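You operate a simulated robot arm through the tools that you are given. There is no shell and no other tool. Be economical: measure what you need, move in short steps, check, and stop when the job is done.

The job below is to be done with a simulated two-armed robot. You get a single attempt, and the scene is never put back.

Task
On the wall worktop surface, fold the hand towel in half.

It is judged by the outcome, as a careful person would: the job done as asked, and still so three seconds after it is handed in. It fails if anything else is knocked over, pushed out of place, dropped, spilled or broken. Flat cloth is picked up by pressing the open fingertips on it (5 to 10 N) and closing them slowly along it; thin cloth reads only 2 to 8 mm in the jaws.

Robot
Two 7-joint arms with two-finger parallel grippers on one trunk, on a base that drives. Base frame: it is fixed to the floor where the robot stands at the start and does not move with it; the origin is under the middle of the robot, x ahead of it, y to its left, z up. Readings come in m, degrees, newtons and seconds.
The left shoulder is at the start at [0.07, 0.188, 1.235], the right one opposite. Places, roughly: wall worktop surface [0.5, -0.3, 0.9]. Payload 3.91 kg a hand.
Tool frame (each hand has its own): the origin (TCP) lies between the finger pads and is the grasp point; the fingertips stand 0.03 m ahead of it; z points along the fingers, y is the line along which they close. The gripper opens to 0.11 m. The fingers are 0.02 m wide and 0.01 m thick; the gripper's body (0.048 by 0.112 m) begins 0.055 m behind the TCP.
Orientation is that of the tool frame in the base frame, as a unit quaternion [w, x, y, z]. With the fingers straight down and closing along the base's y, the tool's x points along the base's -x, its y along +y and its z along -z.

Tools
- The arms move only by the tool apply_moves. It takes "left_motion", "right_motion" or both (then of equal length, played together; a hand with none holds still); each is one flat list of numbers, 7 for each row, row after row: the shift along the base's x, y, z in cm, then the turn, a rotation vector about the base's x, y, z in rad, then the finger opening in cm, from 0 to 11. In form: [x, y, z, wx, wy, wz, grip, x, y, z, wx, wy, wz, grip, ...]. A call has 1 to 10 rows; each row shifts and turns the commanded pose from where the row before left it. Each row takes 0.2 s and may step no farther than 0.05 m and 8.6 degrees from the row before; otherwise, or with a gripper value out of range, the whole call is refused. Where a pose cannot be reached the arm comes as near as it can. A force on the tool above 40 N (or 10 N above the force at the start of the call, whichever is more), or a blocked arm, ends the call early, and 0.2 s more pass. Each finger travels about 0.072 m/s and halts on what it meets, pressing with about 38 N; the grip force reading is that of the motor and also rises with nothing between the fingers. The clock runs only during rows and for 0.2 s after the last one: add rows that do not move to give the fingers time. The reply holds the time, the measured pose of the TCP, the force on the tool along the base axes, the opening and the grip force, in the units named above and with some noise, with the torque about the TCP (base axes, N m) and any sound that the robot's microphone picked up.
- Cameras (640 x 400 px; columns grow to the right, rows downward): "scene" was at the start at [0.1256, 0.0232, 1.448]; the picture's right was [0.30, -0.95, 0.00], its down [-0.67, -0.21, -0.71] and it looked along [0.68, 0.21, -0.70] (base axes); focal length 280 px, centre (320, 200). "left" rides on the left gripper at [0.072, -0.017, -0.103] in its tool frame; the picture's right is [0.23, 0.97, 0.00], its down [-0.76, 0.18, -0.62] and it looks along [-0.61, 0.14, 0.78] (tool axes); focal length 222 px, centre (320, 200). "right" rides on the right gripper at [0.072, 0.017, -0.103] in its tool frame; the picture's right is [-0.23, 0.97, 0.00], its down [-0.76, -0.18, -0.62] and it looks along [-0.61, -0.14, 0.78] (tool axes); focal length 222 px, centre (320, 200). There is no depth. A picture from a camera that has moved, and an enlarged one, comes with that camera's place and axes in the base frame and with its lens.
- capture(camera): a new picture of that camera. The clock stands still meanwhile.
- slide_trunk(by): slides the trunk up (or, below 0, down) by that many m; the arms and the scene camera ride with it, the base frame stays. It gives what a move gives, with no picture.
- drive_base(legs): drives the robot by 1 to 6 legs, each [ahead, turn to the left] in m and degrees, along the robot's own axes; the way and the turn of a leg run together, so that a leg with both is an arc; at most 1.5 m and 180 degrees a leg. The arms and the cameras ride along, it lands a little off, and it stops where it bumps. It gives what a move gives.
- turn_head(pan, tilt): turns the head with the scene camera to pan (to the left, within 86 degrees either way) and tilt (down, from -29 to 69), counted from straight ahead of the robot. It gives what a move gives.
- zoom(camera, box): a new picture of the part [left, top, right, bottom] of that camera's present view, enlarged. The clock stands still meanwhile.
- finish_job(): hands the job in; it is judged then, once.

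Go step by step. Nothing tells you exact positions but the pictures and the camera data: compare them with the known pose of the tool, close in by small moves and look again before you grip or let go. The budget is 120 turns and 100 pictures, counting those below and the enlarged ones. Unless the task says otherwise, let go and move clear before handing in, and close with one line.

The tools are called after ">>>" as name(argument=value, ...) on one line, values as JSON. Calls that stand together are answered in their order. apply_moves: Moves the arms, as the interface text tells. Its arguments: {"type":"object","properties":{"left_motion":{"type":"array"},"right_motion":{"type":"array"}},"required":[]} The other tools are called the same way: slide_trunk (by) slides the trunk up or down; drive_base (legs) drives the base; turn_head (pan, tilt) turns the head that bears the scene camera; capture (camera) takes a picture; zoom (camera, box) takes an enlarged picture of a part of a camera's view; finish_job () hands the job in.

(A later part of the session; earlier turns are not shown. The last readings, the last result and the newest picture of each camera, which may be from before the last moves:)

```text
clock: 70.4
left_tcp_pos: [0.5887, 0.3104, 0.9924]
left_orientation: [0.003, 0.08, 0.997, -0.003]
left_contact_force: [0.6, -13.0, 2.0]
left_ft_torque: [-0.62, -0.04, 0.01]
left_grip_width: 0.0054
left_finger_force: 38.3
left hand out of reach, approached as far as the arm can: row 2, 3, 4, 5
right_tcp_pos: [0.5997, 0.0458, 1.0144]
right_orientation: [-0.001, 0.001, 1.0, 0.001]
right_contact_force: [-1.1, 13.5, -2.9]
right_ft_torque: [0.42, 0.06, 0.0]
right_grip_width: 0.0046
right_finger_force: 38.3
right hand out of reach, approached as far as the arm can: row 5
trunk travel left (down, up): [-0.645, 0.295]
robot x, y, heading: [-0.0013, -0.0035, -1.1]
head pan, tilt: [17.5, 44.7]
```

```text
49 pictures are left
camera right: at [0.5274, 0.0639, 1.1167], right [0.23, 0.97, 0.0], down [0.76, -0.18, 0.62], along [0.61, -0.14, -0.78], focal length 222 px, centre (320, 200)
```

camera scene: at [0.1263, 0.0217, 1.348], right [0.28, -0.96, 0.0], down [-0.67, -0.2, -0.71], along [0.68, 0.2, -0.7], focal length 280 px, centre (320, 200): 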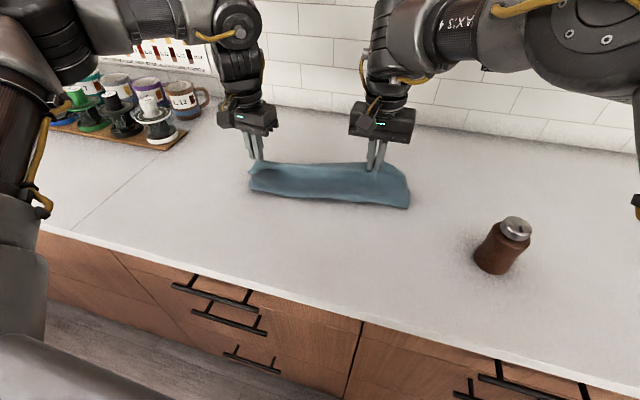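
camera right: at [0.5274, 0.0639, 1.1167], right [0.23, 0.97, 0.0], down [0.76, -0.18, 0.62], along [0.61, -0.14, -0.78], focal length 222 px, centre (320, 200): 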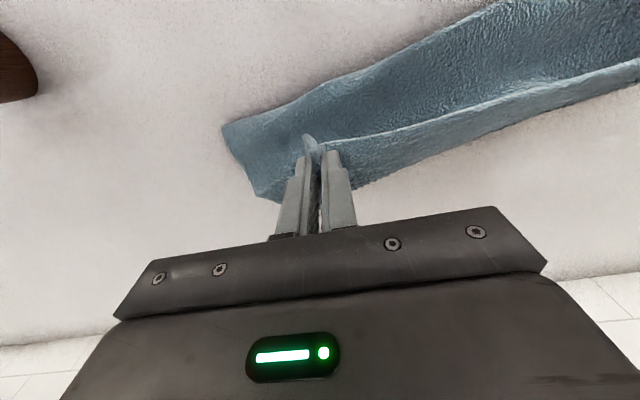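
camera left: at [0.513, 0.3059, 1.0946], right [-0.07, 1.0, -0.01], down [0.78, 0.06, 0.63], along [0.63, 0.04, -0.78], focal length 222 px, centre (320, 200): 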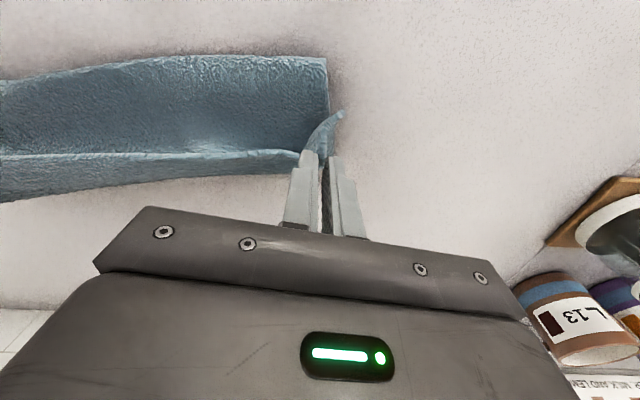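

The folded edge is about 3 cm short of the far edge, and both arms are near their limits. I'll drive the base forward 3.5 cm, which carries the edge forward and frees the left arm.

>>> drive_base(legs=[[0.035, 0]])

>>> apply_moves(left_motion=[0, -0.8, 0, 0, 0, 0, 0, 0, -0.8, 0, 0, 0, 0, 0], right_motion=[0, 0.2, -0.5, 0, 0, 0, 0, 0, 0.2, -0.5, 0, 0, 0, 0])

>>> capture(camera="scene")

>>> capture(camera="left")

>>> capture(camera="right")

```text
clock: 71.3
left_tcp_pos: [0.614, 0.3113, 0.9977]
left_orientation: [0.007, 0.078, 0.997, -0.001]
left_contact_force: [-0.6, -0.2, 1.0]
left_ft_torque: [-0.02, -0.03, 0.0]
left_grip_width: 0.0
left_finger_force: 37.8
right_tcp_pos: [0.6258, 0.0458, 1.0239]
right_orientation: [0.008, 0.0, 1.0, 0.002]
right_contact_force: [-1.9, -0.2, 1.2]
right_ft_torque: [-0.02, -0.06, 0.03]
right_grip_width: 0.0044
right_finger_force: 37.7
trunk travel left (down, up): [-0.645, 0.295]
robot x, y, heading: [0.0326, 0.0023, -1.1]
head pan, tilt: [17.5, 44.7]
```

```text
clock: 71.9
left_tcp_pos: [0.6136, 0.2981, 0.994]
left_orientation: [0.006, 0.079, 0.997, -0.001]
left_contact_force: [-0.8, -0.1, 0.4]
left_ft_torque: [0.0, -0.02, 0.01]
left_grip_width: 0.0
left_finger_force: 37.6
left hand out of reach, approached as far as the arm can: row 2
right_tcp_pos: [0.6319, 0.0494, 1.0126]
right_orientation: [0.004, 0.002, 1.0, 0.005]
right_contact_force: [-0.5, 0.1, 0.4]
right_ft_torque: [-0.05, 0.01, 0.02]
right_grip_width: 0.0044
right_finger_force: 38.0
trunk travel left (down, up): [-0.645, 0.295]
robot x, y, heading: [0.0357, 0.0001, -0.9]
head pan, tilt: [17.5, 44.7]
```

```text
48 pictures are left
camera scene: at [0.158, 0.0203, 1.3483], right [0.29, -0.96, 0.0], down [-0.67, -0.2, -0.71], along [0.68, 0.2, -0.7], focal length 280 px, centre (320, 200)
```

scene: 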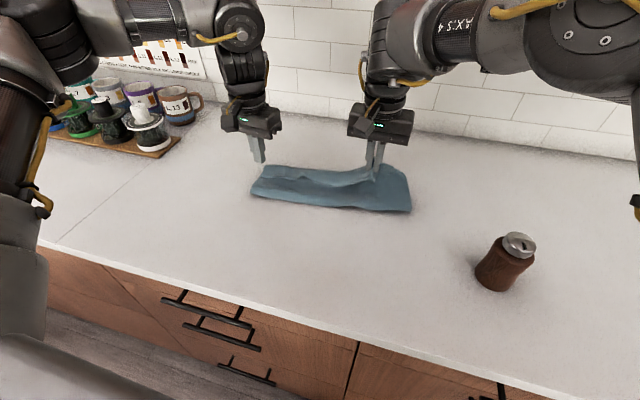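

```text
47 pictures are left
camera left: at [0.5383, 0.2939, 1.0947], right [-0.07, 1.0, -0.01], down [0.77, 0.06, 0.63], along [0.63, 0.04, -0.78], focal length 222 px, centre (320, 200)
```

left: 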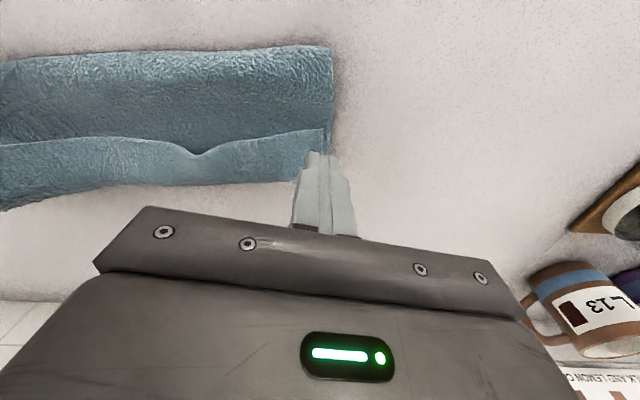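

```text
46 pictures are left
camera right: at [0.5593, 0.0653, 1.1142], right [0.23, 0.97, 0.01], down [0.76, -0.19, 0.63], along [0.61, -0.14, -0.78], focal length 222 px, centre (320, 200)
```

right: 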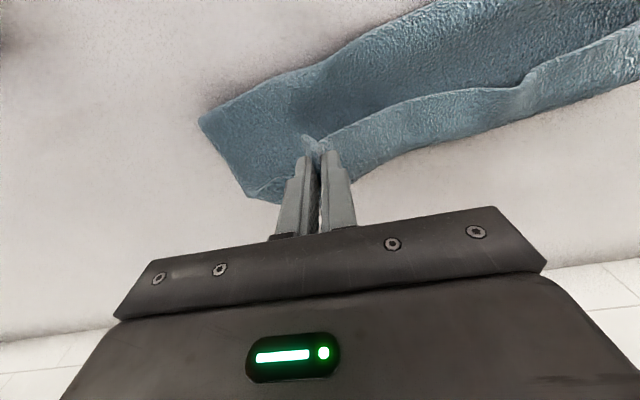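

The left corner slipped out and lies flat about 5 cm short of the far edge, while the right hand still holds. The towel has turned slightly, with its far-right corner at about (0.695, −0.03). I'll raise the left clear and place the right corner first.

>>> apply_moves(left_motion=[0, 0.5, 2, 0, 0, 0, 0, 0, 0.5, 2, 0, 0, 0, 0, 0, 0, 0, 0, 0, 0, 0, 0, 0, 0, 0, 0, 0, 0], right_motion=[1.2, -1.1, -0.5, 0, 0, 0, 0, 1.2, -1.1, -0.5, 0, 0, 0, 0, 1.2, -1.1, -1, 0, 0, 0, 0, 1.2, -1.1, -1, 0, 0, 0, 0])

>>> capture(camera="right")

>>> capture(camera="scene")

```text
clock: 72.9
left_tcp_pos: [0.6105, 0.3105, 1.0291]
left_orientation: [0.005, 0.078, 0.997, -0.002]
left_contact_force: [0.0, -0.1, 0.8]
left_ft_torque: [0.02, 0.0, 0.0]
left_grip_width: 0.0
left_finger_force: 38.1
left hand out of reach, approached as far as the arm can: row 1, 2
right_tcp_pos: [0.6353, 0.0126, 0.9788]
right_orientation: [0.005, 0.001, 1.0, 0.004]
right_contact_force: [-0.3, 0.0, -0.1]
right_ft_torque: [-0.03, 0.0, 0.04]
right_grip_width: 0.0045
right_finger_force: 38.2
right hand out of reach, approached as far as the arm can: row 1, 2, 3, 4
trunk travel left (down, up): [-0.645, 0.295]
robot x, y, heading: [0.0328, -0.0024, -0.8]
head pan, tilt: [17.5, 44.7]
```

```text
45 pictures are left
camera right: at [0.5618, 0.0282, 1.081], right [0.23, 0.97, 0.01], down [0.76, -0.19, 0.63], along [0.61, -0.14, -0.78], focal length 222 px, centre (320, 200)
```

right: 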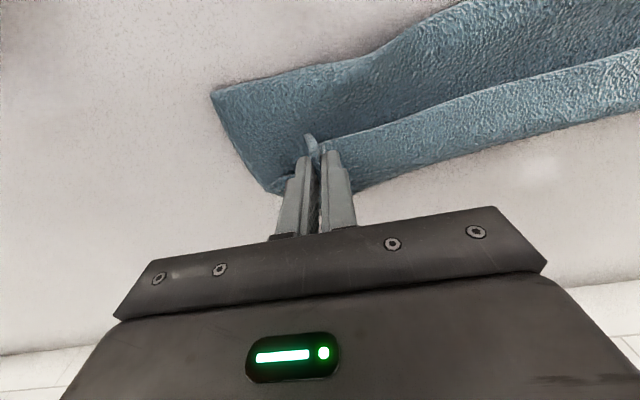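

```text
44 pictures are left
camera scene: at [0.1601, 0.0198, 1.3481], right [0.28, -0.96, 0.0], down [-0.67, -0.2, -0.71], along [0.68, 0.2, -0.7], focal length 280 px, centre (320, 200)
```

scene: 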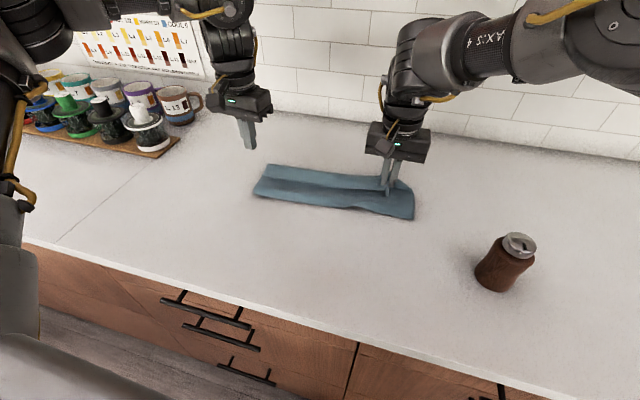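

The right arm is limited in x, so I'll drive the base another 3 cm forward and then lower the right hand.

>>> drive_base(legs=[[0.03, 0]])

>>> apply_moves(right_motion=[0, -0.4, -1, 0, 0, 0, 0, 0, -0.4, -1, 0, 0, 0, 0])

>>> capture(camera="right")

>>> zoom(camera="scene", box=[220, 120, 460, 270])

```text
clock: 73.7
left_tcp_pos: [0.6338, 0.3115, 1.0334]
left_orientation: [0.008, 0.077, 0.997, -0.002]
left_contact_force: [-0.7, 0.4, 0.5]
left_ft_torque: [0.03, -0.06, 0.0]
left_grip_width: 0.0002
left_finger_force: 37.8
right_tcp_pos: [0.6591, 0.0118, 0.9844]
right_orientation: [0.008, 0.001, 1.0, 0.004]
right_contact_force: [-0.5, -0.4, 0.8]
right_ft_torque: [-0.08, 0.0, 0.03]
right_grip_width: 0.0046
right_finger_force: 38.4
trunk travel left (down, up): [-0.645, 0.295]
robot x, y, heading: [0.064, -0.0017, -0.8]
head pan, tilt: [17.5, 44.7]
```

```text
clock: 74.3
left_tcp_pos: [0.6402, 0.311, 1.0303]
left_orientation: [0.006, 0.077, 0.997, -0.002]
left_contact_force: [-1.2, -0.5, 0.3]
left_ft_torque: [-0.01, 0.03, 0.05]
left_grip_width: 0.0
left_finger_force: 37.5
right_tcp_pos: [0.665, 0.0026, 0.9616]
right_orientation: [0.006, 0.003, 1.0, 0.006]
right_contact_force: [0.1, 0.8, 0.7]
right_ft_torque: [-0.05, 0.0, -0.01]
right_grip_width: 0.0042
right_finger_force: 38.6
trunk travel left (down, up): [-0.645, 0.295]
robot x, y, heading: [0.0623, 0.0024, -0.8]
head pan, tilt: [17.5, 44.7]
```

```text
43 pictures are left
camera right: at [0.5904, 0.0199, 1.0622], right [0.23, 0.97, 0.01], down [0.75, -0.19, 0.63], along [0.62, -0.14, -0.78], focal length 222 px, centre (320, 200)
```

right: 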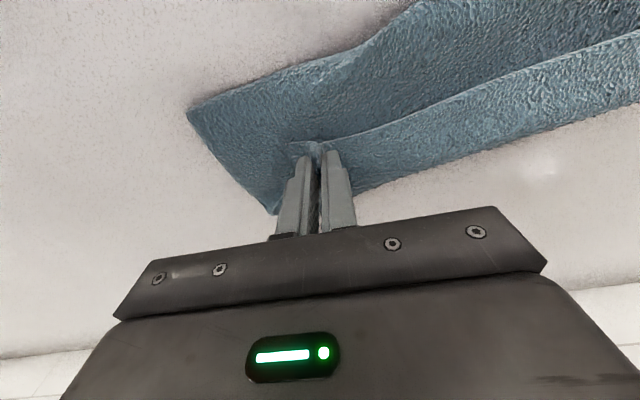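

```text
2.67 times, centred on (340, 195) of scene
camera zoom: at [0.1894, 0.0197, 1.3482], right [0.29, -0.96, 0.0], down [-0.67, -0.2, -0.71], along [0.68, 0.2, -0.7], focal length 747 px, centre (267, 213)
```

zoom: 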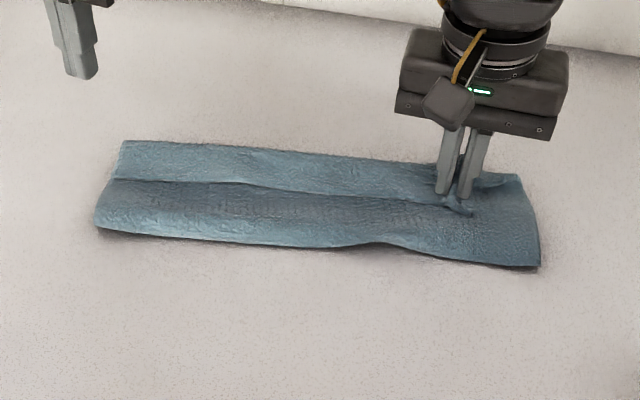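

The visible upper strip looks shorter than it should be, so it may be tucked under. I'll look closely from the left hand camera before going on.

>>> capture(camera="left")

>>> zoom(camera="scene", box=[240, 160, 340, 222])

```text
41 pictures are left
camera left: at [0.5638, 0.3068, 1.1321], right [-0.07, 1.0, -0.01], down [0.77, 0.06, 0.63], along [0.63, 0.04, -0.78], focal length 222 px, centre (320, 200)
```

left: 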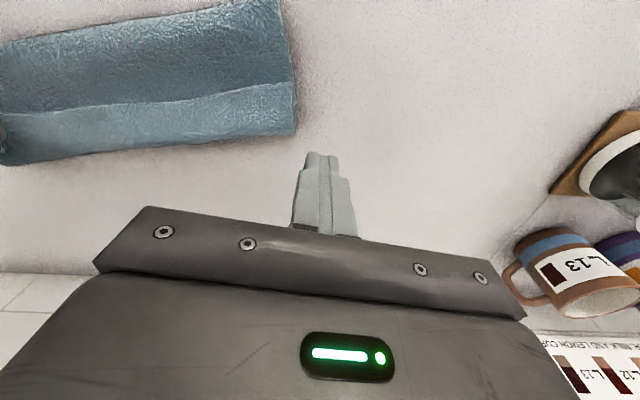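

```text
6.40 times, centred on (290, 191) of scene
camera zoom: at [0.1894, 0.0197, 1.3482], right [0.29, -0.96, 0.0], down [-0.67, -0.2, -0.71], along [0.68, 0.2, -0.7], focal length 1792 px, centre (512, 258)
```

zoom: 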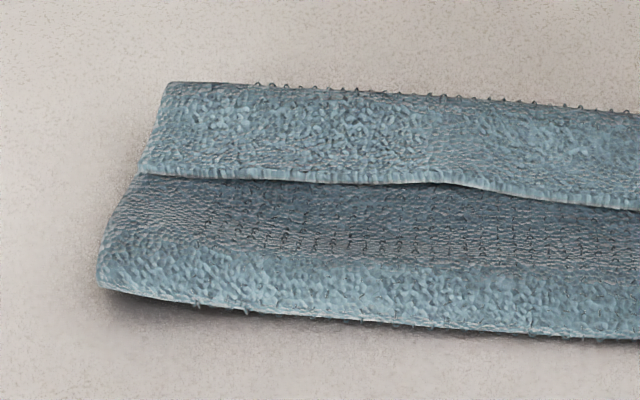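

Zoomed in, I can see the towel is S-folded. The near edge is doubled back on top as a roughly 5 cm tail whose free edge faces me. The right hand still holds that tail, so I'll lift it and move forward to flip it over.

>>> apply_moves(left_motion=[0, 0.5, 1, 0, 0, 0, 0, 0, 0.5, 1, 0, 0, 0, 1, 0, 0, 1, 0, 0, 0, 3, 0, 0, 0, 0, 0, 0, 5], right_motion=[0, 0, 2, 0, 0, 0, 0, 0.5, 0, 2, 0, 0, 0, 0, 1.5, -0.3, 1, 0, 0, 0, 0, 1.5, -0.3, 0, 0, 0, 0, 0])

>>> drive_base(legs=[[0.04, 0]])

>>> capture(camera="scene")

>>> capture(camera="right")

```text
clock: 75.3
left_tcp_pos: [0.6366, 0.3251, 1.0578]
left_orientation: [0.007, 0.078, 0.997, -0.003]
left_contact_force: [-0.8, 0.1, 0.1]
left_ft_torque: [-0.03, 0.04, 0.01]
left_grip_width: 0.05
left_finger_force: 0.0
left hand out of reach, approached as far as the arm can: row 3
right_tcp_pos: [0.6644, 0.0053, 1.0091]
right_orientation: [0.005, 0.003, 1.0, 0.006]
right_contact_force: [-0.1, 0.2, -0.5]
right_ft_torque: [0.01, -0.03, 0.03]
right_grip_width: 0.0046
right_finger_force: 37.9
right hand out of reach, approached as far as the arm can: row 2, 3, 4
trunk travel left (down, up): [-0.645, 0.295]
robot x, y, heading: [0.0646, -0.0018, -0.8]
head pan, tilt: [17.5, 44.7]
```

```text
clock: 76.2
left_tcp_pos: [0.6486, 0.3223, 1.0573]
left_orientation: [0.007, 0.079, 0.997, -0.004]
left_contact_force: [0.9, -0.4, -1.1]
left_ft_torque: [-0.02, 0.01, 0.02]
left_grip_width: 0.0502
left_finger_force: 0.1
right_tcp_pos: [0.6772, 0.0049, 1.0088]
right_orientation: [0.004, 0.004, 1.0, 0.006]
right_contact_force: [0.1, -0.2, -0.5]
right_ft_torque: [-0.04, 0.04, 0.01]
right_grip_width: 0.0047
right_finger_force: 38.0
trunk travel left (down, up): [-0.645, 0.295]
robot x, y, heading: [0.0766, -0.0001, -1.5]
head pan, tilt: [17.5, 44.7]
stopped in leg 1: the robot was blocked; the commanded pose is now the measured one
```

```text
39 pictures are left
camera scene: at [0.2038, 0.0191, 1.3477], right [0.28, -0.96, 0.0], down [-0.68, -0.2, -0.71], along [0.68, 0.2, -0.71], focal length 280 px, centre (320, 200)
```

scene: 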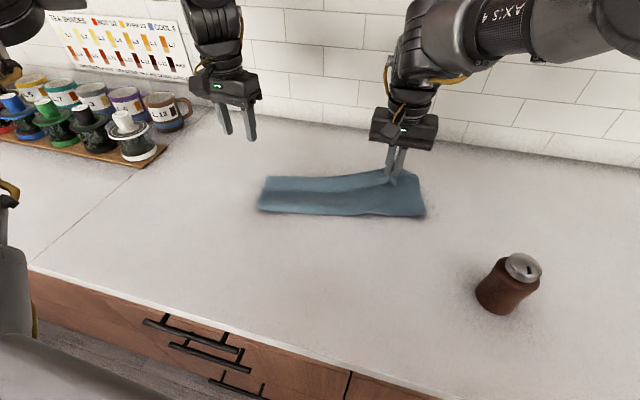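

```text
38 pictures are left
camera right: at [0.6041, 0.0203, 1.1091], right [0.23, 0.97, 0.01], down [0.75, -0.19, 0.63], along [0.61, -0.14, -0.78], focal length 222 px, centre (320, 200)
```

right: 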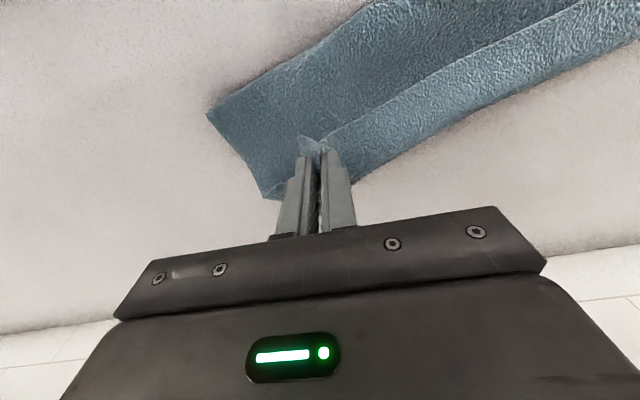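

The base is blocked and reach at the far side is poor, so I'm changing plan. I'll unfold the towel toward me, then pinch it along its midline with both hands, lift so both halves hang, and lay it down. To start, I'll back up while pulling the held edge toward me.

>>> apply_moves(left_motion=[0, 0, 0, 0, 0, 0, 5, 0, 0, 0, 0, 0, 0, 5, 0, 0, 0, 0, 0, 0, 5], right_motion=[-2, 0.2, 0, 0, 0, 0, 0, -2, 0.2, -1, 0, 0, 0, 0, -2, 0.2, -1.5, 0, 0, 0, 0])

>>> drive_base(legs=[[-0.077, 0]])

>>> apply_moves(right_motion=[-2, 0.2, -0.5, 0, 0, 0, 0, -2, 0.2, -0.5, 0, 0, 0, 0, -2, 0.2, 0, 0, 0, 0, 0, -2, 0.2, 0, 0, 0, 0, 0, -2, 0.2, 0, 0, 0, 0, 0])

>>> capture(camera="scene")

```text
clock: 77.0
left_tcp_pos: [0.6473, 0.3207, 1.0583]
left_orientation: [0.007, 0.08, 0.997, -0.003]
left_contact_force: [0.1, -0.6, -0.1]
left_ft_torque: [0.02, 0.01, 0.0]
left_grip_width: 0.0502
left_finger_force: 0.0
right_tcp_pos: [0.6161, 0.0086, 0.9852]
right_orientation: [0.006, 0.004, 1.0, 0.007]
right_contact_force: [0.1, 1.2, 0.0]
right_ft_torque: [-0.06, 0.01, 0.07]
right_grip_width: 0.0043
right_finger_force: 38.3
trunk travel left (down, up): [-0.645, 0.295]
robot x, y, heading: [0.0751, 0.0022, -1.5]
head pan, tilt: [17.5, 44.7]
```

```text
clock: 78.0
left_tcp_pos: [0.5691, 0.3236, 1.0564]
left_orientation: [0.006, 0.08, 0.997, -0.004]
left_contact_force: [-0.1, 0.3, 0.1]
left_ft_torque: [0.02, 0.0, -0.01]
left_grip_width: 0.0499
left_finger_force: 0.1
right_tcp_pos: [0.5377, 0.0099, 0.9847]
right_orientation: [0.006, 0.004, 1.0, 0.006]
right_contact_force: [0.6, 1.3, 0.1]
right_ft_torque: [-0.04, 0.01, 0.07]
right_grip_width: 0.0048
right_finger_force: 38.3
trunk travel left (down, up): [-0.645, 0.295]
robot x, y, heading: [-0.006, 0.0004, -1.3]
head pan, tilt: [17.5, 44.7]
```

```text
clock: 79.2
left_tcp_pos: [0.5685, 0.3229, 1.0578]
left_orientation: [0.007, 0.078, 0.997, -0.004]
left_contact_force: [0.4, -0.7, 0.4]
left_ft_torque: [0.02, -0.01, 0.01]
left_grip_width: 0.0502
left_finger_force: 0.0
right_tcp_pos: [0.4372, 0.0206, 0.9766]
right_orientation: [0.006, 0.005, 1.0, 0.006]
right_contact_force: [-0.9, -0.3, 0.2]
right_ft_torque: [-0.05, 0.01, 0.02]
right_grip_width: 0.0046
right_finger_force: 38.0
trunk travel left (down, up): [-0.645, 0.295]
robot x, y, heading: [-0.0045, -0.0035, -1.1]
head pan, tilt: [17.5, 44.7]
```

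```text
37 pictures are left
camera scene: at [0.1222, 0.0204, 1.3481], right [0.28, -0.96, 0.0], down [-0.68, -0.2, -0.71], along [0.68, 0.2, -0.7], focal length 280 px, centre (320, 200)
```

scene: 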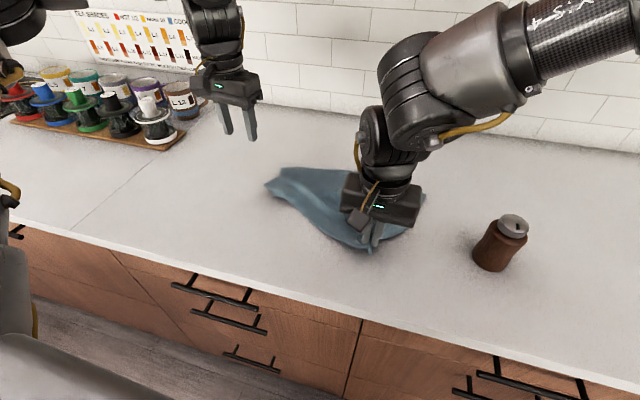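

The right side is unfolding. I'll pull it a bit more, set it down, open the fingers on the surface, and lift away to see.

>>> apply_moves(right_motion=[-1.5, 0, -0.5, 0, 0, 0, 0, -1.5, 0, -0.8, 0, 0, 0, 0, -0.5, 0, -1.6, 0, 0, 0, 0, 0, 0, -0.4, 0, 0, 0, 0, 0, 0, 0, 0, 0, 0, 1.2, 0, 0, 0, 0, 0, 0, 2.4, 0, 0, 0, 0, 0, 0, 3.6, 0, 0, 0, 0, 0, 0, 5, 0, 0, 3, 0, 0, 0, 5, 0, -3, 4, 0, 0, 0, 5])

>>> apply_moves(right_motion=[0, -3, 3, 0, 0, 0, 5, 0, -3, 3, 0, 0, 0, 5, 0, -3, 0, 0, 0, 0, 5])

>>> capture(camera="scene")

```text
clock: 81.4
left_tcp_pos: [0.5694, 0.3209, 1.0589]
left_orientation: [0.007, 0.08, 0.997, -0.002]
left_contact_force: [1.0, 0.4, 0.2]
left_ft_torque: [0.05, -0.02, 0.01]
left_grip_width: 0.0502
left_finger_force: 0.1
right_tcp_pos: [0.4, -0.0115, 1.0103]
right_orientation: [0.006, 0.004, 1.0, 0.007]
right_contact_force: [0.2, 0.0, 0.2]
right_ft_torque: [0.03, 0.0, 0.0]
right_grip_width: 0.0502
right_finger_force: 0.0
trunk travel left (down, up): [-0.645, 0.295]
robot x, y, heading: [-0.0035, -0.003, -1.5]
head pan, tilt: [17.5, 44.7]
```

```text
clock: 82.2
left_tcp_pos: [0.5711, 0.3221, 1.0571]
left_orientation: [0.006, 0.079, 0.997, -0.003]
left_contact_force: [-0.5, 0.0, -0.3]
left_ft_torque: [0.03, 0.0, 0.05]
left_grip_width: 0.0502
left_finger_force: 0.1
right_tcp_pos: [0.4029, -0.1003, 1.0684]
right_orientation: [0.005, 0.004, 1.0, 0.005]
right_contact_force: [0.5, -0.3, -0.9]
right_ft_torque: [0.03, 0.02, 0.02]
right_grip_width: 0.05
right_finger_force: 0.1
trunk travel left (down, up): [-0.645, 0.295]
robot x, y, heading: [-0.0037, 0.0004, -1.5]
head pan, tilt: [17.5, 44.7]
```

```text
36 pictures are left
camera scene: at [0.1246, 0.0195, 1.3479], right [0.28, -0.96, 0.0], down [-0.68, -0.2, -0.71], along [0.68, 0.2, -0.7], focal length 280 px, centre (320, 200)
```

scene: 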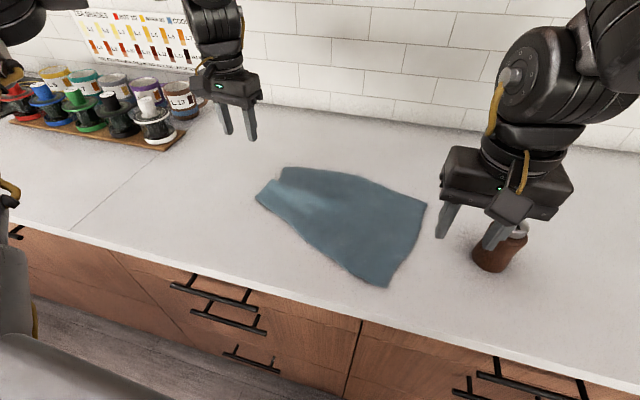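

The towel is mostly unfolded now, with only the left near part still folded. I'll zoom in there.

>>> zoom(camera="scene", box=[240, 150, 440, 275])

```text
3.20 times, centred on (340, 212) of scene
camera zoom: at [0.1246, 0.0195, 1.3479], right [0.28, -0.96, 0.0], down [-0.68, -0.2, -0.71], along [0.68, 0.2, -0.7], focal length 896 px, centre (256, 160)
```

zoom: 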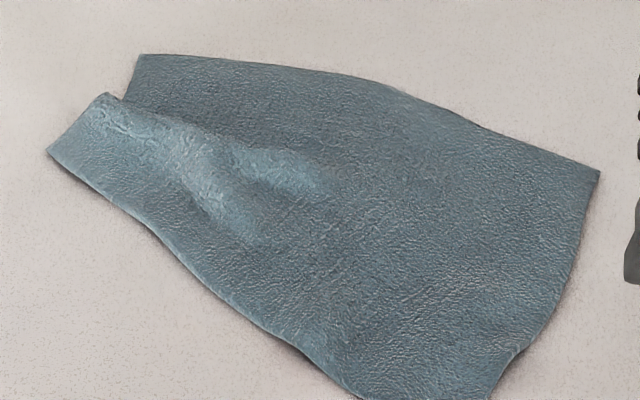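

The near-left corner is at about (0.514, 0.286), with a pleat behind it. I'll turn the base slightly right for reach, grip that corner with the left hand along its edge, and pull it toward me.

>>> apply_moves(right_motion=[0, 0, 3, 0, 0, 0, 5, 0, 0, 2, 0, 0, 0, 5])

>>> drive_base(legs=[[0, -5]])

>>> apply_moves(left_motion=[-1.7, -0.5, -1.3, 0, 0, -0.046, 5, -1.7, -0.5, -1.3, 0, 0, -0.046, 5, -1.7, -0.5, -1.3, 0, 0, -0.046, 5, -1.7, -0.5, -1.3, 0, 0, -0.046, 5, -1.7, -0.5, -1.3, 0, 0, -0.046, 5])

>>> capture(camera="left")

```text
clock: 82.8
left_tcp_pos: [0.5703, 0.3232, 1.0578]
left_orientation: [0.007, 0.079, 0.997, -0.003]
left_contact_force: [0.1, -0.1, 0.3]
left_ft_torque: [0.02, 0.0, 0.0]
left_grip_width: 0.0502
left_finger_force: 0.0
right_tcp_pos: [0.4036, -0.0988, 1.1204]
right_orientation: [0.006, 0.004, 1.0, 0.006]
right_contact_force: [0.3, -0.6, 0.1]
right_ft_torque: [0.02, -0.01, 0.01]
right_grip_width: 0.0502
right_finger_force: 0.2
trunk travel left (down, up): [-0.645, 0.295]
robot x, y, heading: [-0.0033, 0.0018, -1.5]
head pan, tilt: [17.5, 44.7]
```

```text
clock: 83.7
left_tcp_pos: [0.596, 0.2742, 1.0562]
left_orientation: [0.007, 0.122, 0.992, -0.004]
left_contact_force: [-0.7, 0.5, 0.1]
left_ft_torque: [-0.01, 0.0, 0.01]
left_grip_width: 0.0505
left_finger_force: 0.1
right_tcp_pos: [0.3943, -0.1321, 1.1214]
right_orientation: [0.006, 0.047, 0.999, 0.005]
right_contact_force: [0.7, 1.0, -0.9]
right_ft_torque: [-0.02, 0.0, -0.04]
right_grip_width: 0.0503
right_finger_force: 0.1
trunk travel left (down, up): [-0.645, 0.295]
robot x, y, heading: [-0.0043, 0.0024, -6.2]
head pan, tilt: [17.5, 44.7]
```

```text
clock: 84.9
left_tcp_pos: [0.5106, 0.2486, 0.9923]
left_orientation: [0.006, 0.235, 0.972, -0.004]
left_contact_force: [-0.7, 1.3, 0.1]
left_ft_torque: [0.04, -0.01, 0.01]
left_grip_width: 0.0502
left_finger_force: 0.0
right_tcp_pos: [0.393, -0.1341, 1.1204]
right_orientation: [0.006, 0.047, 0.999, 0.006]
right_contact_force: [0.8, 1.0, 0.6]
right_ft_torque: [-0.02, 0.0, 0.01]
right_grip_width: 0.0499
right_finger_force: 0.0
trunk travel left (down, up): [-0.645, 0.295]
robot x, y, heading: [-0.0046, 0.001, -6.2]
head pan, tilt: [17.5, 44.7]
```

```text
34 pictures are left
camera left: at [0.4361, 0.2685, 1.0941], right [0.24, 0.97, -0.01], down [0.75, -0.18, 0.63], along [0.61, -0.16, -0.77], focal length 222 px, centre (320, 200)
```

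left: 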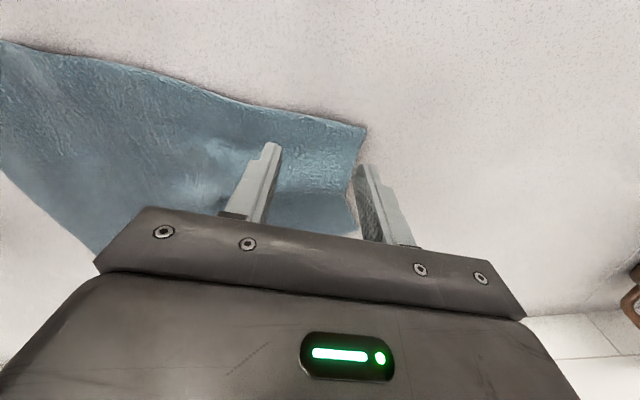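

The corner matches the estimate. I'll shift slightly inward, press and close.

>>> apply_moves(left_motion=[-0.3, -0.8, -1.5, 0, 0, 0, 5, 0, 0, -2, 0, 0, 0, 5, 0, 0, -1.2, 0, 0, 0, 5, 0, 0, -0.3, 0, 0, 0, 5])

>>> apply_moves(left_motion=[0, 0, -0.05, 0, 0, 0, 4.5, 0, 0, 0, 0, 0, 0, 4, 0, 0, 0, 0, 0, 0, 3.5, 0, 0, 0, 0, 0, 0, 3, 0, 0, 0, 0, 0, 0, 2.5, 0, 0, 0, 0, 0, 0, 2, 0, 0, 0, 0, 0, 0, 1.5, 0, 0, 0, 0, 0, 0, 1, 0, 0, 0, 0, 0, 0, 0.5, 0, 0, 0, 0, 0, 0, 0])

```text
clock: 85.9
left_tcp_pos: [0.5072, 0.2397, 0.9436]
left_orientation: [0.008, 0.236, 0.972, -0.004]
left_contact_force: [1.2, 1.9, 13.2]
left_ft_torque: [0.24, -0.23, 0.0]
left_grip_width: 0.0507
left_finger_force: 0.9
right_tcp_pos: [0.3926, -0.134, 1.1215]
right_orientation: [0.006, 0.047, 0.999, 0.005]
right_contact_force: [-0.6, -0.4, 0.3]
right_ft_torque: [-0.03, -0.02, -0.02]
right_grip_width: 0.0504
right_finger_force: 0.1
trunk travel left (down, up): [-0.645, 0.295]
robot x, y, heading: [0.0012, -0.0012, -6.2]
head pan, tilt: [17.5, 44.7]
```

```text
clock: 88.1
left_tcp_pos: [0.5047, 0.2401, 0.943]
left_orientation: [0.007, 0.235, 0.972, -0.004]
left_contact_force: [3.0, 4.1, 29.6]
left_ft_torque: [0.04, -0.31, 0.04]
left_grip_width: 0.0064
left_finger_force: 38.2
right_tcp_pos: [0.3914, -0.1342, 1.1213]
right_orientation: [0.007, 0.046, 0.999, 0.006]
right_contact_force: [0.3, 0.3, 0.3]
right_ft_torque: [0.04, 0.01, 0.03]
right_grip_width: 0.0501
right_finger_force: 0.1
trunk travel left (down, up): [-0.645, 0.295]
robot x, y, heading: [-0.0043, -0.0017, -6.1]
head pan, tilt: [17.5, 44.7]
```

Gripped at 6.4 mm. I'll lift a little, pull toward me about 11 cm while squaring the yaw, then set it down and open.

>>> apply_moves(left_motion=[0, 0, 2, 0, 0, 0, 0, -1.6, 0, 1.5, 0, 0, 0.05, 0, -2, 0, 0.5, 0, 0, 0.08, 0, -2, 0, 0, 0, 0, 0.08, 0, -2, 0, 0, 0, 0, 0.08, 0, -2, 0, -1, 0, 0, 0.08, 0, -1.3, 0, -1, 0, 0, 0, 0, 0, 0, -1.5, 0, 0, 0, 0, 0, 0, -0.6, 0, 0, 0, 0])

>>> apply_moves(left_motion=[0, 0, 0, 0, 0, 0, 1, 0, 0, 0, 0, 0, 0, 2, 0, 0, 0, 0, 0, 0, 3, 0, 0, 0, 0, 0, 0, 4, 0, 0, 0, 0, 0, 0, 5, 0, 0, 3, 0, 0, 0, 5, 0, 2, 3, 0, 0, 0, 5, 0, 3, 2, 0, 0, 0, 5, 0, 3, 2, 0, 0, 0, 5, 0, 3, 0, 0, 0, 0, 5])

>>> capture(camera="scene")

```text
clock: 90.1
left_tcp_pos: [0.4175, 0.2707, 0.9437]
left_orientation: [0.01, 0.053, 0.999, -0.003]
left_contact_force: [1.8, 2.8, 29.8]
left_ft_torque: [0.35, -0.37, -0.06]
left_grip_width: 0.0057
left_finger_force: 37.8
left hand out of reach, approached as far as the arm can: row 6, 7
right_tcp_pos: [0.3908, -0.1349, 1.1224]
right_orientation: [0.007, 0.047, 0.999, 0.006]
right_contact_force: [-0.9, -0.8, -0.3]
right_ft_torque: [0.01, 0.01, 0.0]
right_grip_width: 0.0503
right_finger_force: 0.1
trunk travel left (down, up): [-0.645, 0.295]
robot x, y, heading: [-0.0025, -0.0024, -6.3]
head pan, tilt: [17.5, 44.7]
```

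```text
clock: 92.3
left_tcp_pos: [0.4169, 0.3823, 1.0409]
left_orientation: [0.007, 0.053, 0.999, -0.004]
left_contact_force: [0.7, 0.0, 0.6]
left_ft_torque: [-0.02, -0.02, -0.01]
left_grip_width: 0.0502
left_finger_force: 0.0
right_tcp_pos: [0.3923, -0.1325, 1.1196]
right_orientation: [0.006, 0.047, 0.999, 0.006]
right_contact_force: [0.4, 0.2, 0.4]
right_ft_torque: [-0.01, -0.01, 0.02]
right_grip_width: 0.0501
right_finger_force: 0.0
trunk travel left (down, up): [-0.645, 0.295]
robot x, y, heading: [-0.0058, 0.0009, -6.1]
head pan, tilt: [17.5, 44.7]
```

```text
33 pictures are left
camera scene: at [0.1244, 0.0108, 1.348], right [0.2, -0.98, 0.0], down [-0.69, -0.14, -0.71], along [0.7, 0.14, -0.7], focal length 280 px, centre (320, 200)
```

scene: 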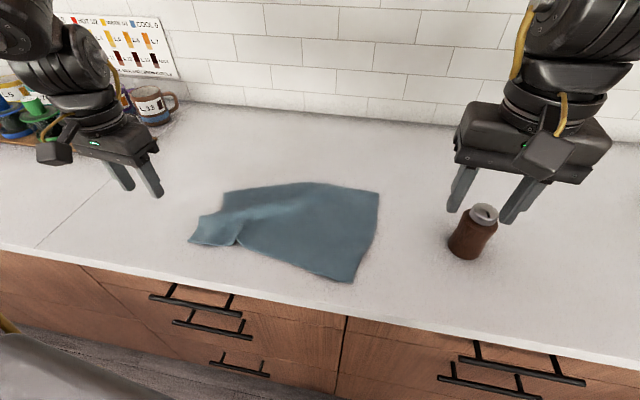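

>>> zoom(camera="scene", box=[176, 165, 400, 305])

```text
2.86 times, centred on (288, 235) of scene
camera zoom: at [0.1244, 0.0108, 1.348], right [0.2, -0.98, 0.0], down [-0.69, -0.14, -0.71], along [0.7, 0.14, -0.7], focal length 800 px, centre (411, 100)
```

zoom: 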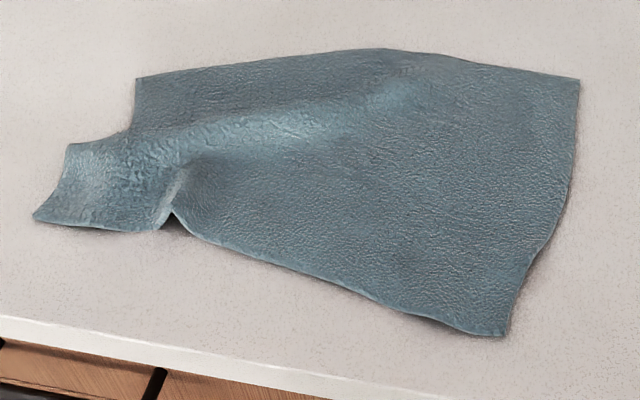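

The near side is opening well, but the far-left corner, at about (0.54, 0.32), still has a pleat behind it. I'll grip it with the left hand and pull it away from me.

>>> apply_moves(left_motion=[2.5, -1.5, -0.5, 0, 0, 0.02, 5, 2.5, -2.2, -0.5, 0, 0, 0.02, 5, 2.5, -2.2, -1, 0, 0, 0.02, 5, 2.5, -2.2, -1.5, 0, 0, 0.02, 5, 2.4, -2.2, -1.5, 0, 0, 0.02, 5])

>>> capture(camera="left")

```text
clock: 93.5
left_tcp_pos: [0.5431, 0.2779, 0.9913]
left_orientation: [0.005, 0.001, 1.0, -0.003]
left_contact_force: [0.3, -0.4, -0.1]
left_ft_torque: [-0.03, 0.03, -0.03]
left_grip_width: 0.05
left_finger_force: 0.1
right_tcp_pos: [0.3951, -0.1331, 1.1205]
right_orientation: [0.006, 0.046, 0.999, 0.006]
right_contact_force: [0.0, 1.2, 0.2]
right_ft_torque: [0.0, 0.03, 0.01]
right_grip_width: 0.0505
right_finger_force: 0.1
trunk travel left (down, up): [-0.645, 0.295]
robot x, y, heading: [-0.0044, -0.0019, -5.9]
head pan, tilt: [17.5, 44.7]
```

```text
31 pictures are left
camera left: at [0.4693, 0.2629, 1.0922], right [-0.22, 0.97, -0.01], down [0.76, 0.18, 0.63], along [0.62, 0.14, -0.78], focal length 222 px, centre (320, 200)
```

left: 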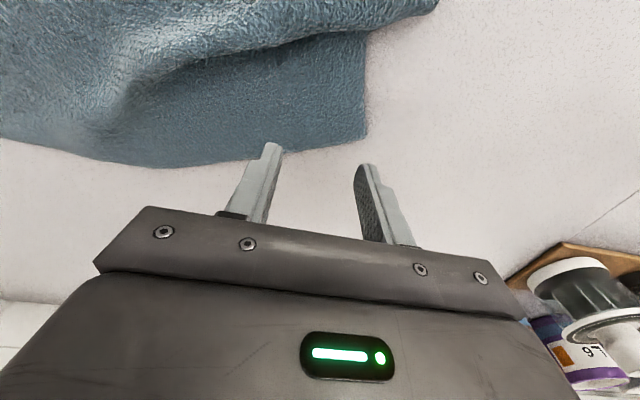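

I'll move 1.6 cm toward me so both fingers land on the cloth at the far-left corner, then press and close.

>>> apply_moves(left_motion=[-1.6, -0.2, -1.5, 0, 0, 0, 5, 0, 0, -2, 0, 0, 0, 5, 0, 0, -1.1, 0, 0, 0, 5, 0, 0, -0.3, 0, 0, 0, 5])

>>> apply_moves(left_motion=[0, 0, -0.05, 0, 0, 0, 4.5, 0, 0, 0, 0, 0, 0, 4, 0, 0, 0, 0, 0, 0, 3.5, 0, 0, 0, 0, 0, 0, 3, 0, 0, 0, 0, 0, 0, 2.5, 0, 0, 0, 0, 0, 0, 2, 0, 0, 0, 0, 0, 0, 1.5, 0, 0, 0, 0, 0, 0, 1, 0, 0, 0, 0, 0, 0, 0.5, 0, 0, 0, 0, 0, 0, 0])

```text
clock: 94.5
left_tcp_pos: [0.5259, 0.2753, 0.9437]
left_orientation: [0.007, 0.003, 1.0, -0.002]
left_contact_force: [-0.4, 0.3, 5.8]
left_ft_torque: [0.03, 0.02, 0.03]
left_grip_width: 0.0501
left_finger_force: 0.2
right_tcp_pos: [0.3934, -0.1331, 1.1205]
right_orientation: [0.007, 0.047, 0.999, 0.006]
right_contact_force: [-0.8, -0.1, 0.3]
right_ft_torque: [-0.01, 0.02, 0.0]
right_grip_width: 0.0501
right_finger_force: 0.0
trunk travel left (down, up): [-0.645, 0.295]
robot x, y, heading: [-0.0055, 0.0027, -6.2]
head pan, tilt: [17.5, 44.7]
```

```text
clock: 96.7
left_tcp_pos: [0.5245, 0.2748, 0.9433]
left_orientation: [0.007, 0.003, 1.0, -0.002]
left_contact_force: [0.1, -0.9, 15.1]
left_ft_torque: [-0.01, 0.01, -0.04]
left_grip_width: 0.0047
left_finger_force: 37.9
right_tcp_pos: [0.3927, -0.1337, 1.1208]
right_orientation: [0.006, 0.048, 0.999, 0.006]
right_contact_force: [0.4, -0.1, -0.8]
right_ft_torque: [0.01, -0.01, -0.01]
right_grip_width: 0.0504
right_finger_force: 0.1
trunk travel left (down, up): [-0.645, 0.295]
robot x, y, heading: [-0.0017, 0.0022, -6.0]
head pan, tilt: [17.5, 44.7]
```

Gripped. I'll pull it forward by about 10 cm at low height, set it down and open.

>>> apply_moves(left_motion=[0, 0, 1.5, 0, 0, 0, 0, 1.5, 0.2, 1, 0, 0, 0, 0, 1.8, 0.2, 0, 0, 0, 0, 0, 1.8, 0.2, 0, 0, 0, 0, 0, 1.8, 0.2, 0, 0, 0, 0, 0, 1.8, 0.2, 0, 0, 0, 0, 0, 1.3, 0, -0.6, 0, 0, 0, 0, 0, 0, -1.2, 0, 0, 0, 0, 0, 0, -0.7, 0, 0, 0, 0])

>>> capture(camera="scene")

```text
clock: 98.7
left_tcp_pos: [0.626, 0.2858, 0.9438]
left_orientation: [0.008, 0.002, 1.0, -0.003]
left_contact_force: [0.8, 1.3, 6.1]
left_ft_torque: [0.03, 0.0, -0.01]
left_grip_width: 0.0047
left_finger_force: 38.3
right_tcp_pos: [0.392, -0.1337, 1.1209]
right_orientation: [0.006, 0.047, 0.999, 0.006]
right_contact_force: [-0.5, 0.1, 0.9]
right_ft_torque: [0.01, 0.03, 0.02]
right_grip_width: 0.0503
right_finger_force: 0.1
trunk travel left (down, up): [-0.645, 0.295]
robot x, y, heading: [-0.0025, -0.0003, -6.2]
head pan, tilt: [17.5, 44.7]
```

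```text
30 pictures are left
camera scene: at [0.1236, 0.0092, 1.3483], right [0.2, -0.98, 0.0], down [-0.69, -0.14, -0.71], along [0.7, 0.14, -0.7], focal length 280 px, centre (320, 200)
```

scene: 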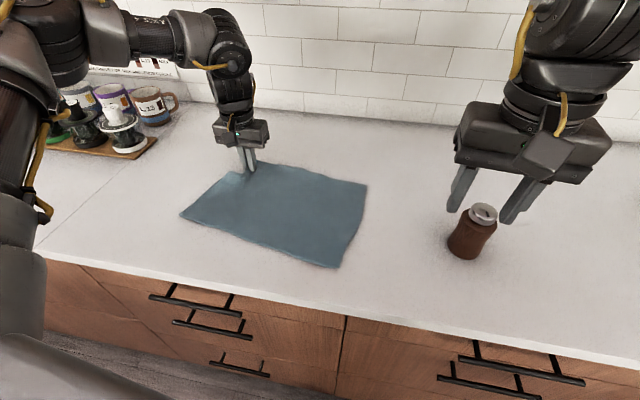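

The towel is flat again and nicely squared. I'll open on the surface, lift off, and turn both hands to close along x for the midline pinch.

>>> apply_moves(left_motion=[0, 0, 0, 0, 0, 0, 1, 0, 0, 0, 0, 0, 0, 2, 0, 0, 0, 0, 0, 0, 3, 0, 0, 0, 0, 0, 0, 4, 0, 0, 0, 0, 0, 0, 5, 0, 0, 3, 0, 0, 0, 5, -1.5, 0.2, 2, 0, 0, 0, 5, -1.5, 0, 2, 0, 0, 0, 5, -1.5, 0, 1, 0, 0, 0, 5, -1.5, 0, 0, 0, 0, 0, 5])

>>> apply_moves(left_motion=[-0.5, 0, 0, 0, 0, -0.14, 5, -0.5, 0, 0, 0, 0, -0.14, 5, -0.5, 0, 0, 0, 0, -0.14, 5, -0.5, 0, 0, 0, 0, -0.14, 5, -0.5, 0, 0, 0, 0, -0.14, 5, -0.5, 0, 0, 0, 0, -0.14, 5, 0, 0, 0, 0, 0, -0.14, 5, 0, 0, 0, 0, 0, -0.14, 5, 0, 0, 0, 0, 0, -0.14, 5, 0, 0, 0, 0, 0, -0.14, 5], right_motion=[1, 2, 0, 0, 0, -0.14, 5, 1, 2, 0, 0, 0, -0.14, 5, 1, 2, 0, 0, 0, -0.14, 5, 1, 2, 0, 0, 0, -0.14, 5, 1, 2, 0, 0, 0, -0.14, 5, 1, 2, 0, 0, 0, -0.14, 5, 1, 2, 0, 0, 0, -0.14, 5, 1, 2, 0, 0, 0, -0.14, 5, 1, 0, 0, 0, 0, -0.14, 5, 0, 0, 0, 0, 0, -0.14, 5])

>>> capture(camera="scene")

```text
clock: 100.9
left_tcp_pos: [0.5662, 0.2894, 1.0215]
left_orientation: [0.007, 0.003, 1.0, -0.003]
left_contact_force: [0.0, -0.2, 0.0]
left_ft_torque: [-0.02, -0.01, 0.01]
left_grip_width: 0.0502
left_finger_force: 0.0
right_tcp_pos: [0.3932, -0.1325, 1.1218]
right_orientation: [0.005, 0.047, 0.999, 0.005]
right_contact_force: [0.1, -0.1, 0.0]
right_ft_torque: [-0.03, -0.05, -0.01]
right_grip_width: 0.0503
right_finger_force: 0.1
trunk travel left (down, up): [-0.645, 0.295]
robot x, y, heading: [-0.0041, -0.0008, -6.3]
head pan, tilt: [17.5, 44.7]
```

```text
clock: 103.1
left_tcp_pos: [0.5361, 0.2867, 1.0224]
left_orientation: [0.003, 0.646, 0.763, -0.007]
left_contact_force: [-0.1, -0.6, -0.1]
left_ft_torque: [-0.02, 0.0, -0.02]
left_grip_width: 0.0504
left_finger_force: 0.1
right_tcp_pos: [0.4819, 0.0273, 1.1202]
right_orientation: [0.009, 0.681, 0.732, 0.0]
right_contact_force: [0.3, 0.2, 0.5]
right_ft_torque: [-0.01, 0.02, 0.0]
right_grip_width: 0.0499
right_finger_force: 0.0
trunk travel left (down, up): [-0.645, 0.295]
robot x, y, heading: [-0.0028, -0.0014, -6.5]
head pan, tilt: [17.5, 44.7]
```

```text
29 pictures are left
camera scene: at [0.1246, 0.0096, 1.348], right [0.2, -0.98, 0.0], down [-0.69, -0.14, -0.71], along [0.7, 0.14, -0.7], focal length 280 px, centre (320, 200)
```

scene: 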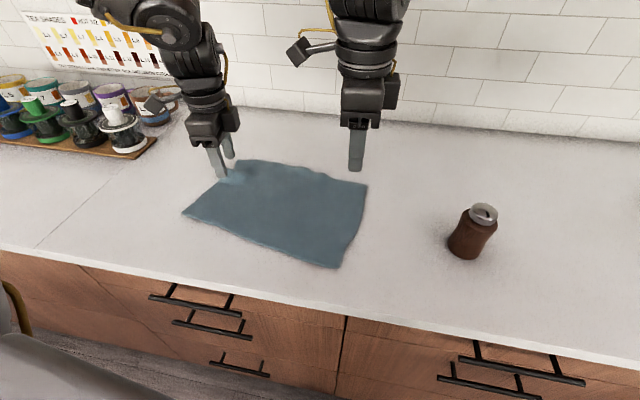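

The corners give a midline from about (0.56, 0.356) on the left to (0.514, 0.013) on the right. I'll move both hands above the midline near its ends, aligned across it.

>>> apply_moves(left_motion=[0.45, 0.6, -0.9, 0, 0, -0.075, 5, 0.45, 0.6, -0.9, 0, 0, -0.075, 5, 0.45, 0.6, -0.9, 0, 0, -0.075, 5, 0.45, 0.6, -0.9, 0, 0, -0.075, 5], right_motion=[0.95, 0.7, -3.3, 0, 0, -0.051, 5, 0.95, 0.7, -3.3, 0, 0, -0.051, 5, 0.95, 0.7, -3.3, 0, 0, -0.051, 5, 0.95, 0.7, -3.3, 0, 0, -0.051, 5])

>>> capture(camera="left")

>>> capture(camera="right")

>>> zoom(camera="scene", box=[160, 140, 400, 290])

```text
clock: 104.1
left_tcp_pos: [0.5547, 0.3122, 0.9849]
left_orientation: [0.002, 0.753, 0.658, -0.007]
left_contact_force: [-0.1, -0.2, 0.0]
left_ft_torque: [-0.01, 0.02, -0.01]
left_grip_width: 0.05
left_finger_force: 0.0
right_tcp_pos: [0.5244, 0.0558, 0.9863]
right_orientation: [0.008, 0.751, 0.66, -0.001]
right_contact_force: [0.0, 0.2, 0.5]
right_ft_torque: [-0.02, 0.02, 0.0]
right_grip_width: 0.0502
right_finger_force: 0.0
trunk travel left (down, up): [-0.645, 0.295]
robot x, y, heading: [-0.0036, -0.0005, -6.2]
head pan, tilt: [17.5, 44.7]
```

```text
28 pictures are left
camera left: at [0.5481, 0.3881, 1.0866], right [1.0, 0.09, -0.01], down [0.08, -0.77, 0.63], along [0.05, -0.63, -0.77], focal length 222 px, centre (320, 200)
```

left: 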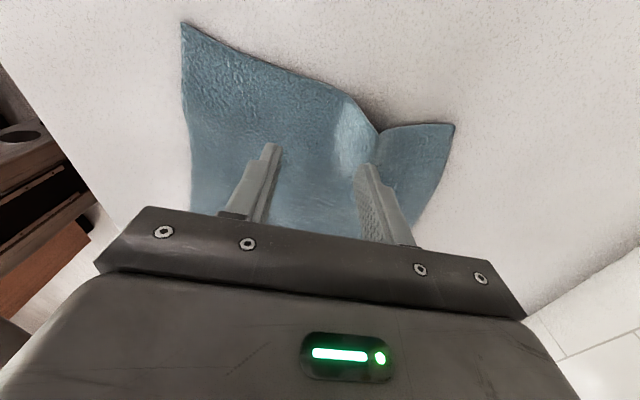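

```text
27 pictures are left
camera right: at [0.5504, 0.1267, 1.0874], right [0.94, -0.35, 0.01], down [-0.28, -0.72, 0.63], along [-0.21, -0.59, -0.78], focal length 222 px, centre (320, 200)
```

right: 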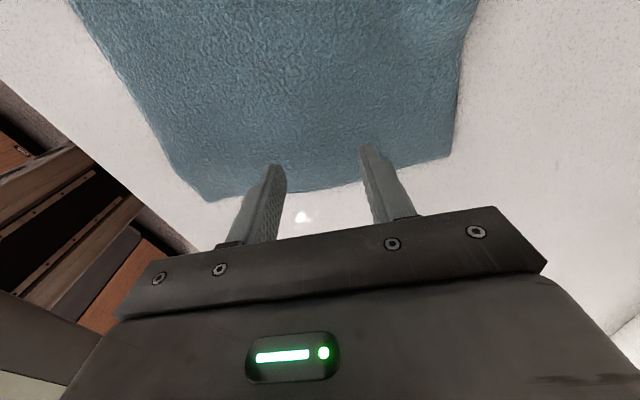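

```text
2.67 times, centred on (280, 215) of scene
camera zoom: at [0.1266, 0.0107, 1.3478], right [0.2, -0.98, 0.0], down [-0.69, -0.14, -0.71], along [0.7, 0.14, -0.7], focal length 747 px, centre (427, 160)
```

zoom: 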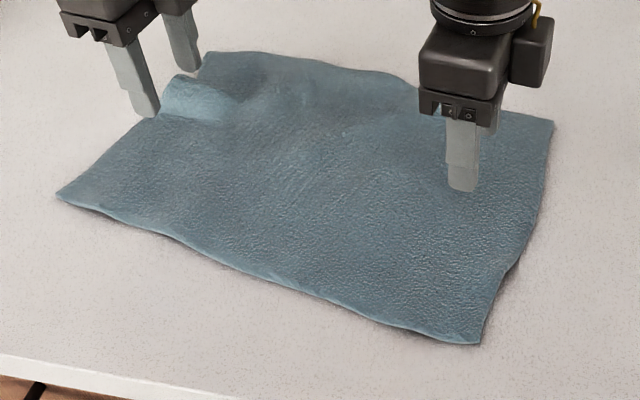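

A small pleat sits near the left midline, so the true material midpoint there is at x≈0.567. I'll shift the left hand by 1.2 cm, then press both hands and close.

>>> apply_moves(left_motion=[1.2, 0, -1, 0, 0, 0, 5, 0, 0, -2, 0, 0, 0, 5, 0, 0, -0.9, 0, 0, 0, 5, 0, 0, -0.4, 0, 0, 0, 5], right_motion=[0, 0.2, -1, 0, 0, 0, 5, 0, 0, -2, 0, 0, 0, 5, 0, 0, -0.9, 0, 0, 0, 5, 0, 0, -0.5, 0, 0, 0, 5])

>>> apply_moves(left_motion=[0, 0, 0, 0, 0, 0, 4.5, 0, 0, 0, 0, 0, 0, 4, 0, 0, 0, 0, 0, 0, 3.5, 0, 0, 0, 0, 0, 0, 3, 0, 0, 0, 0, 0, 0, 2.5, 0, 0, 0, 0, 0, 0, 2, 0, 0, 0, 0, 0, 0, 1.5, 0, 0, 0, 0, 0, 0, 1, 0, 0, 0, 0, 0, 0, 0.5, 0, 0, 0, 0, 0, 0, 0], right_motion=[0, 0, 0, 0, 0, 0, 4.5, 0, 0, 0, 0, 0, 0, 4, 0, 0, 0, 0, 0, 0, 3.5, 0, 0, 0, 0, 0, 0, 3, 0, 0, 0, 0, 0, 0, 2.5, 0, 0, 0, 0, 0, 0, 2, 0, 0, 0, 0, 0, 0, 1.5, 0, 0, 0, 0, 0, 0, 1, 0, 0, 0, 0, 0, 0, 0.5, 0, 0, 0, 0, 0, 0, 0])

>>> zoom(camera="scene", box=[160, 140, 400, 290])

```text
clock: 105.1
left_tcp_pos: [0.5658, 0.3113, 0.9442]
left_orientation: [0.004, 0.752, 0.659, -0.005]
left_contact_force: [1.5, 1.0, 7.3]
left_ft_torque: [0.07, -0.09, 0.02]
left_grip_width: 0.0501
left_finger_force: 0.0
right_tcp_pos: [0.5207, 0.0561, 0.9455]
right_orientation: [0.009, 0.75, 0.661, 0.0]
right_contact_force: [0.3, -0.2, 0.8]
right_ft_torque: [0.05, 0.02, 0.01]
right_grip_width: 0.0498
right_finger_force: 0.1
trunk travel left (down, up): [-0.645, 0.295]
robot x, y, heading: [-0.0051, 0.0048, -6.3]
head pan, tilt: [17.5, 44.7]
```

```text
clock: 107.3
left_tcp_pos: [0.5653, 0.3123, 0.943]
left_orientation: [0.004, 0.753, 0.658, -0.007]
left_contact_force: [-1.4, 0.3, 9.2]
left_ft_torque: [0.0, 0.04, -0.01]
left_grip_width: 0.0047
left_finger_force: 38.1
right_tcp_pos: [0.5208, 0.0546, 0.9452]
right_orientation: [0.009, 0.751, 0.661, 0.0]
right_contact_force: [0.4, -0.1, 1.5]
right_ft_torque: [0.02, -0.05, 0.05]
right_grip_width: 0.0035
right_finger_force: 38.2
trunk travel left (down, up): [-0.645, 0.295]
robot x, y, heading: [-0.0015, -0.0003, -6.2]
head pan, tilt: [17.5, 44.7]
```

```text
2.67 times, centred on (280, 215) of scene
camera zoom: at [0.123, 0.009, 1.3482], right [0.2, -0.98, 0.0], down [-0.69, -0.14, -0.71], along [0.7, 0.14, -0.7], focal length 747 px, centre (427, 160)
```

zoom: 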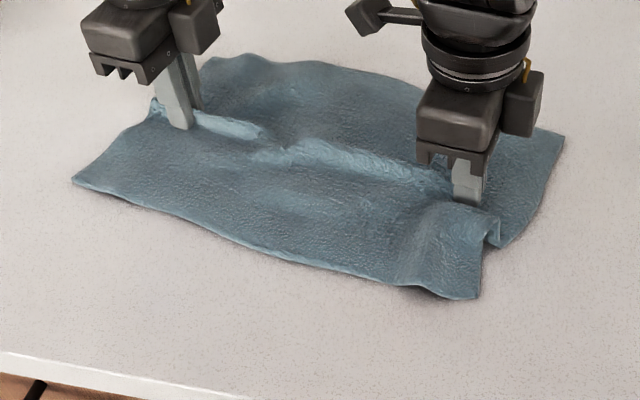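

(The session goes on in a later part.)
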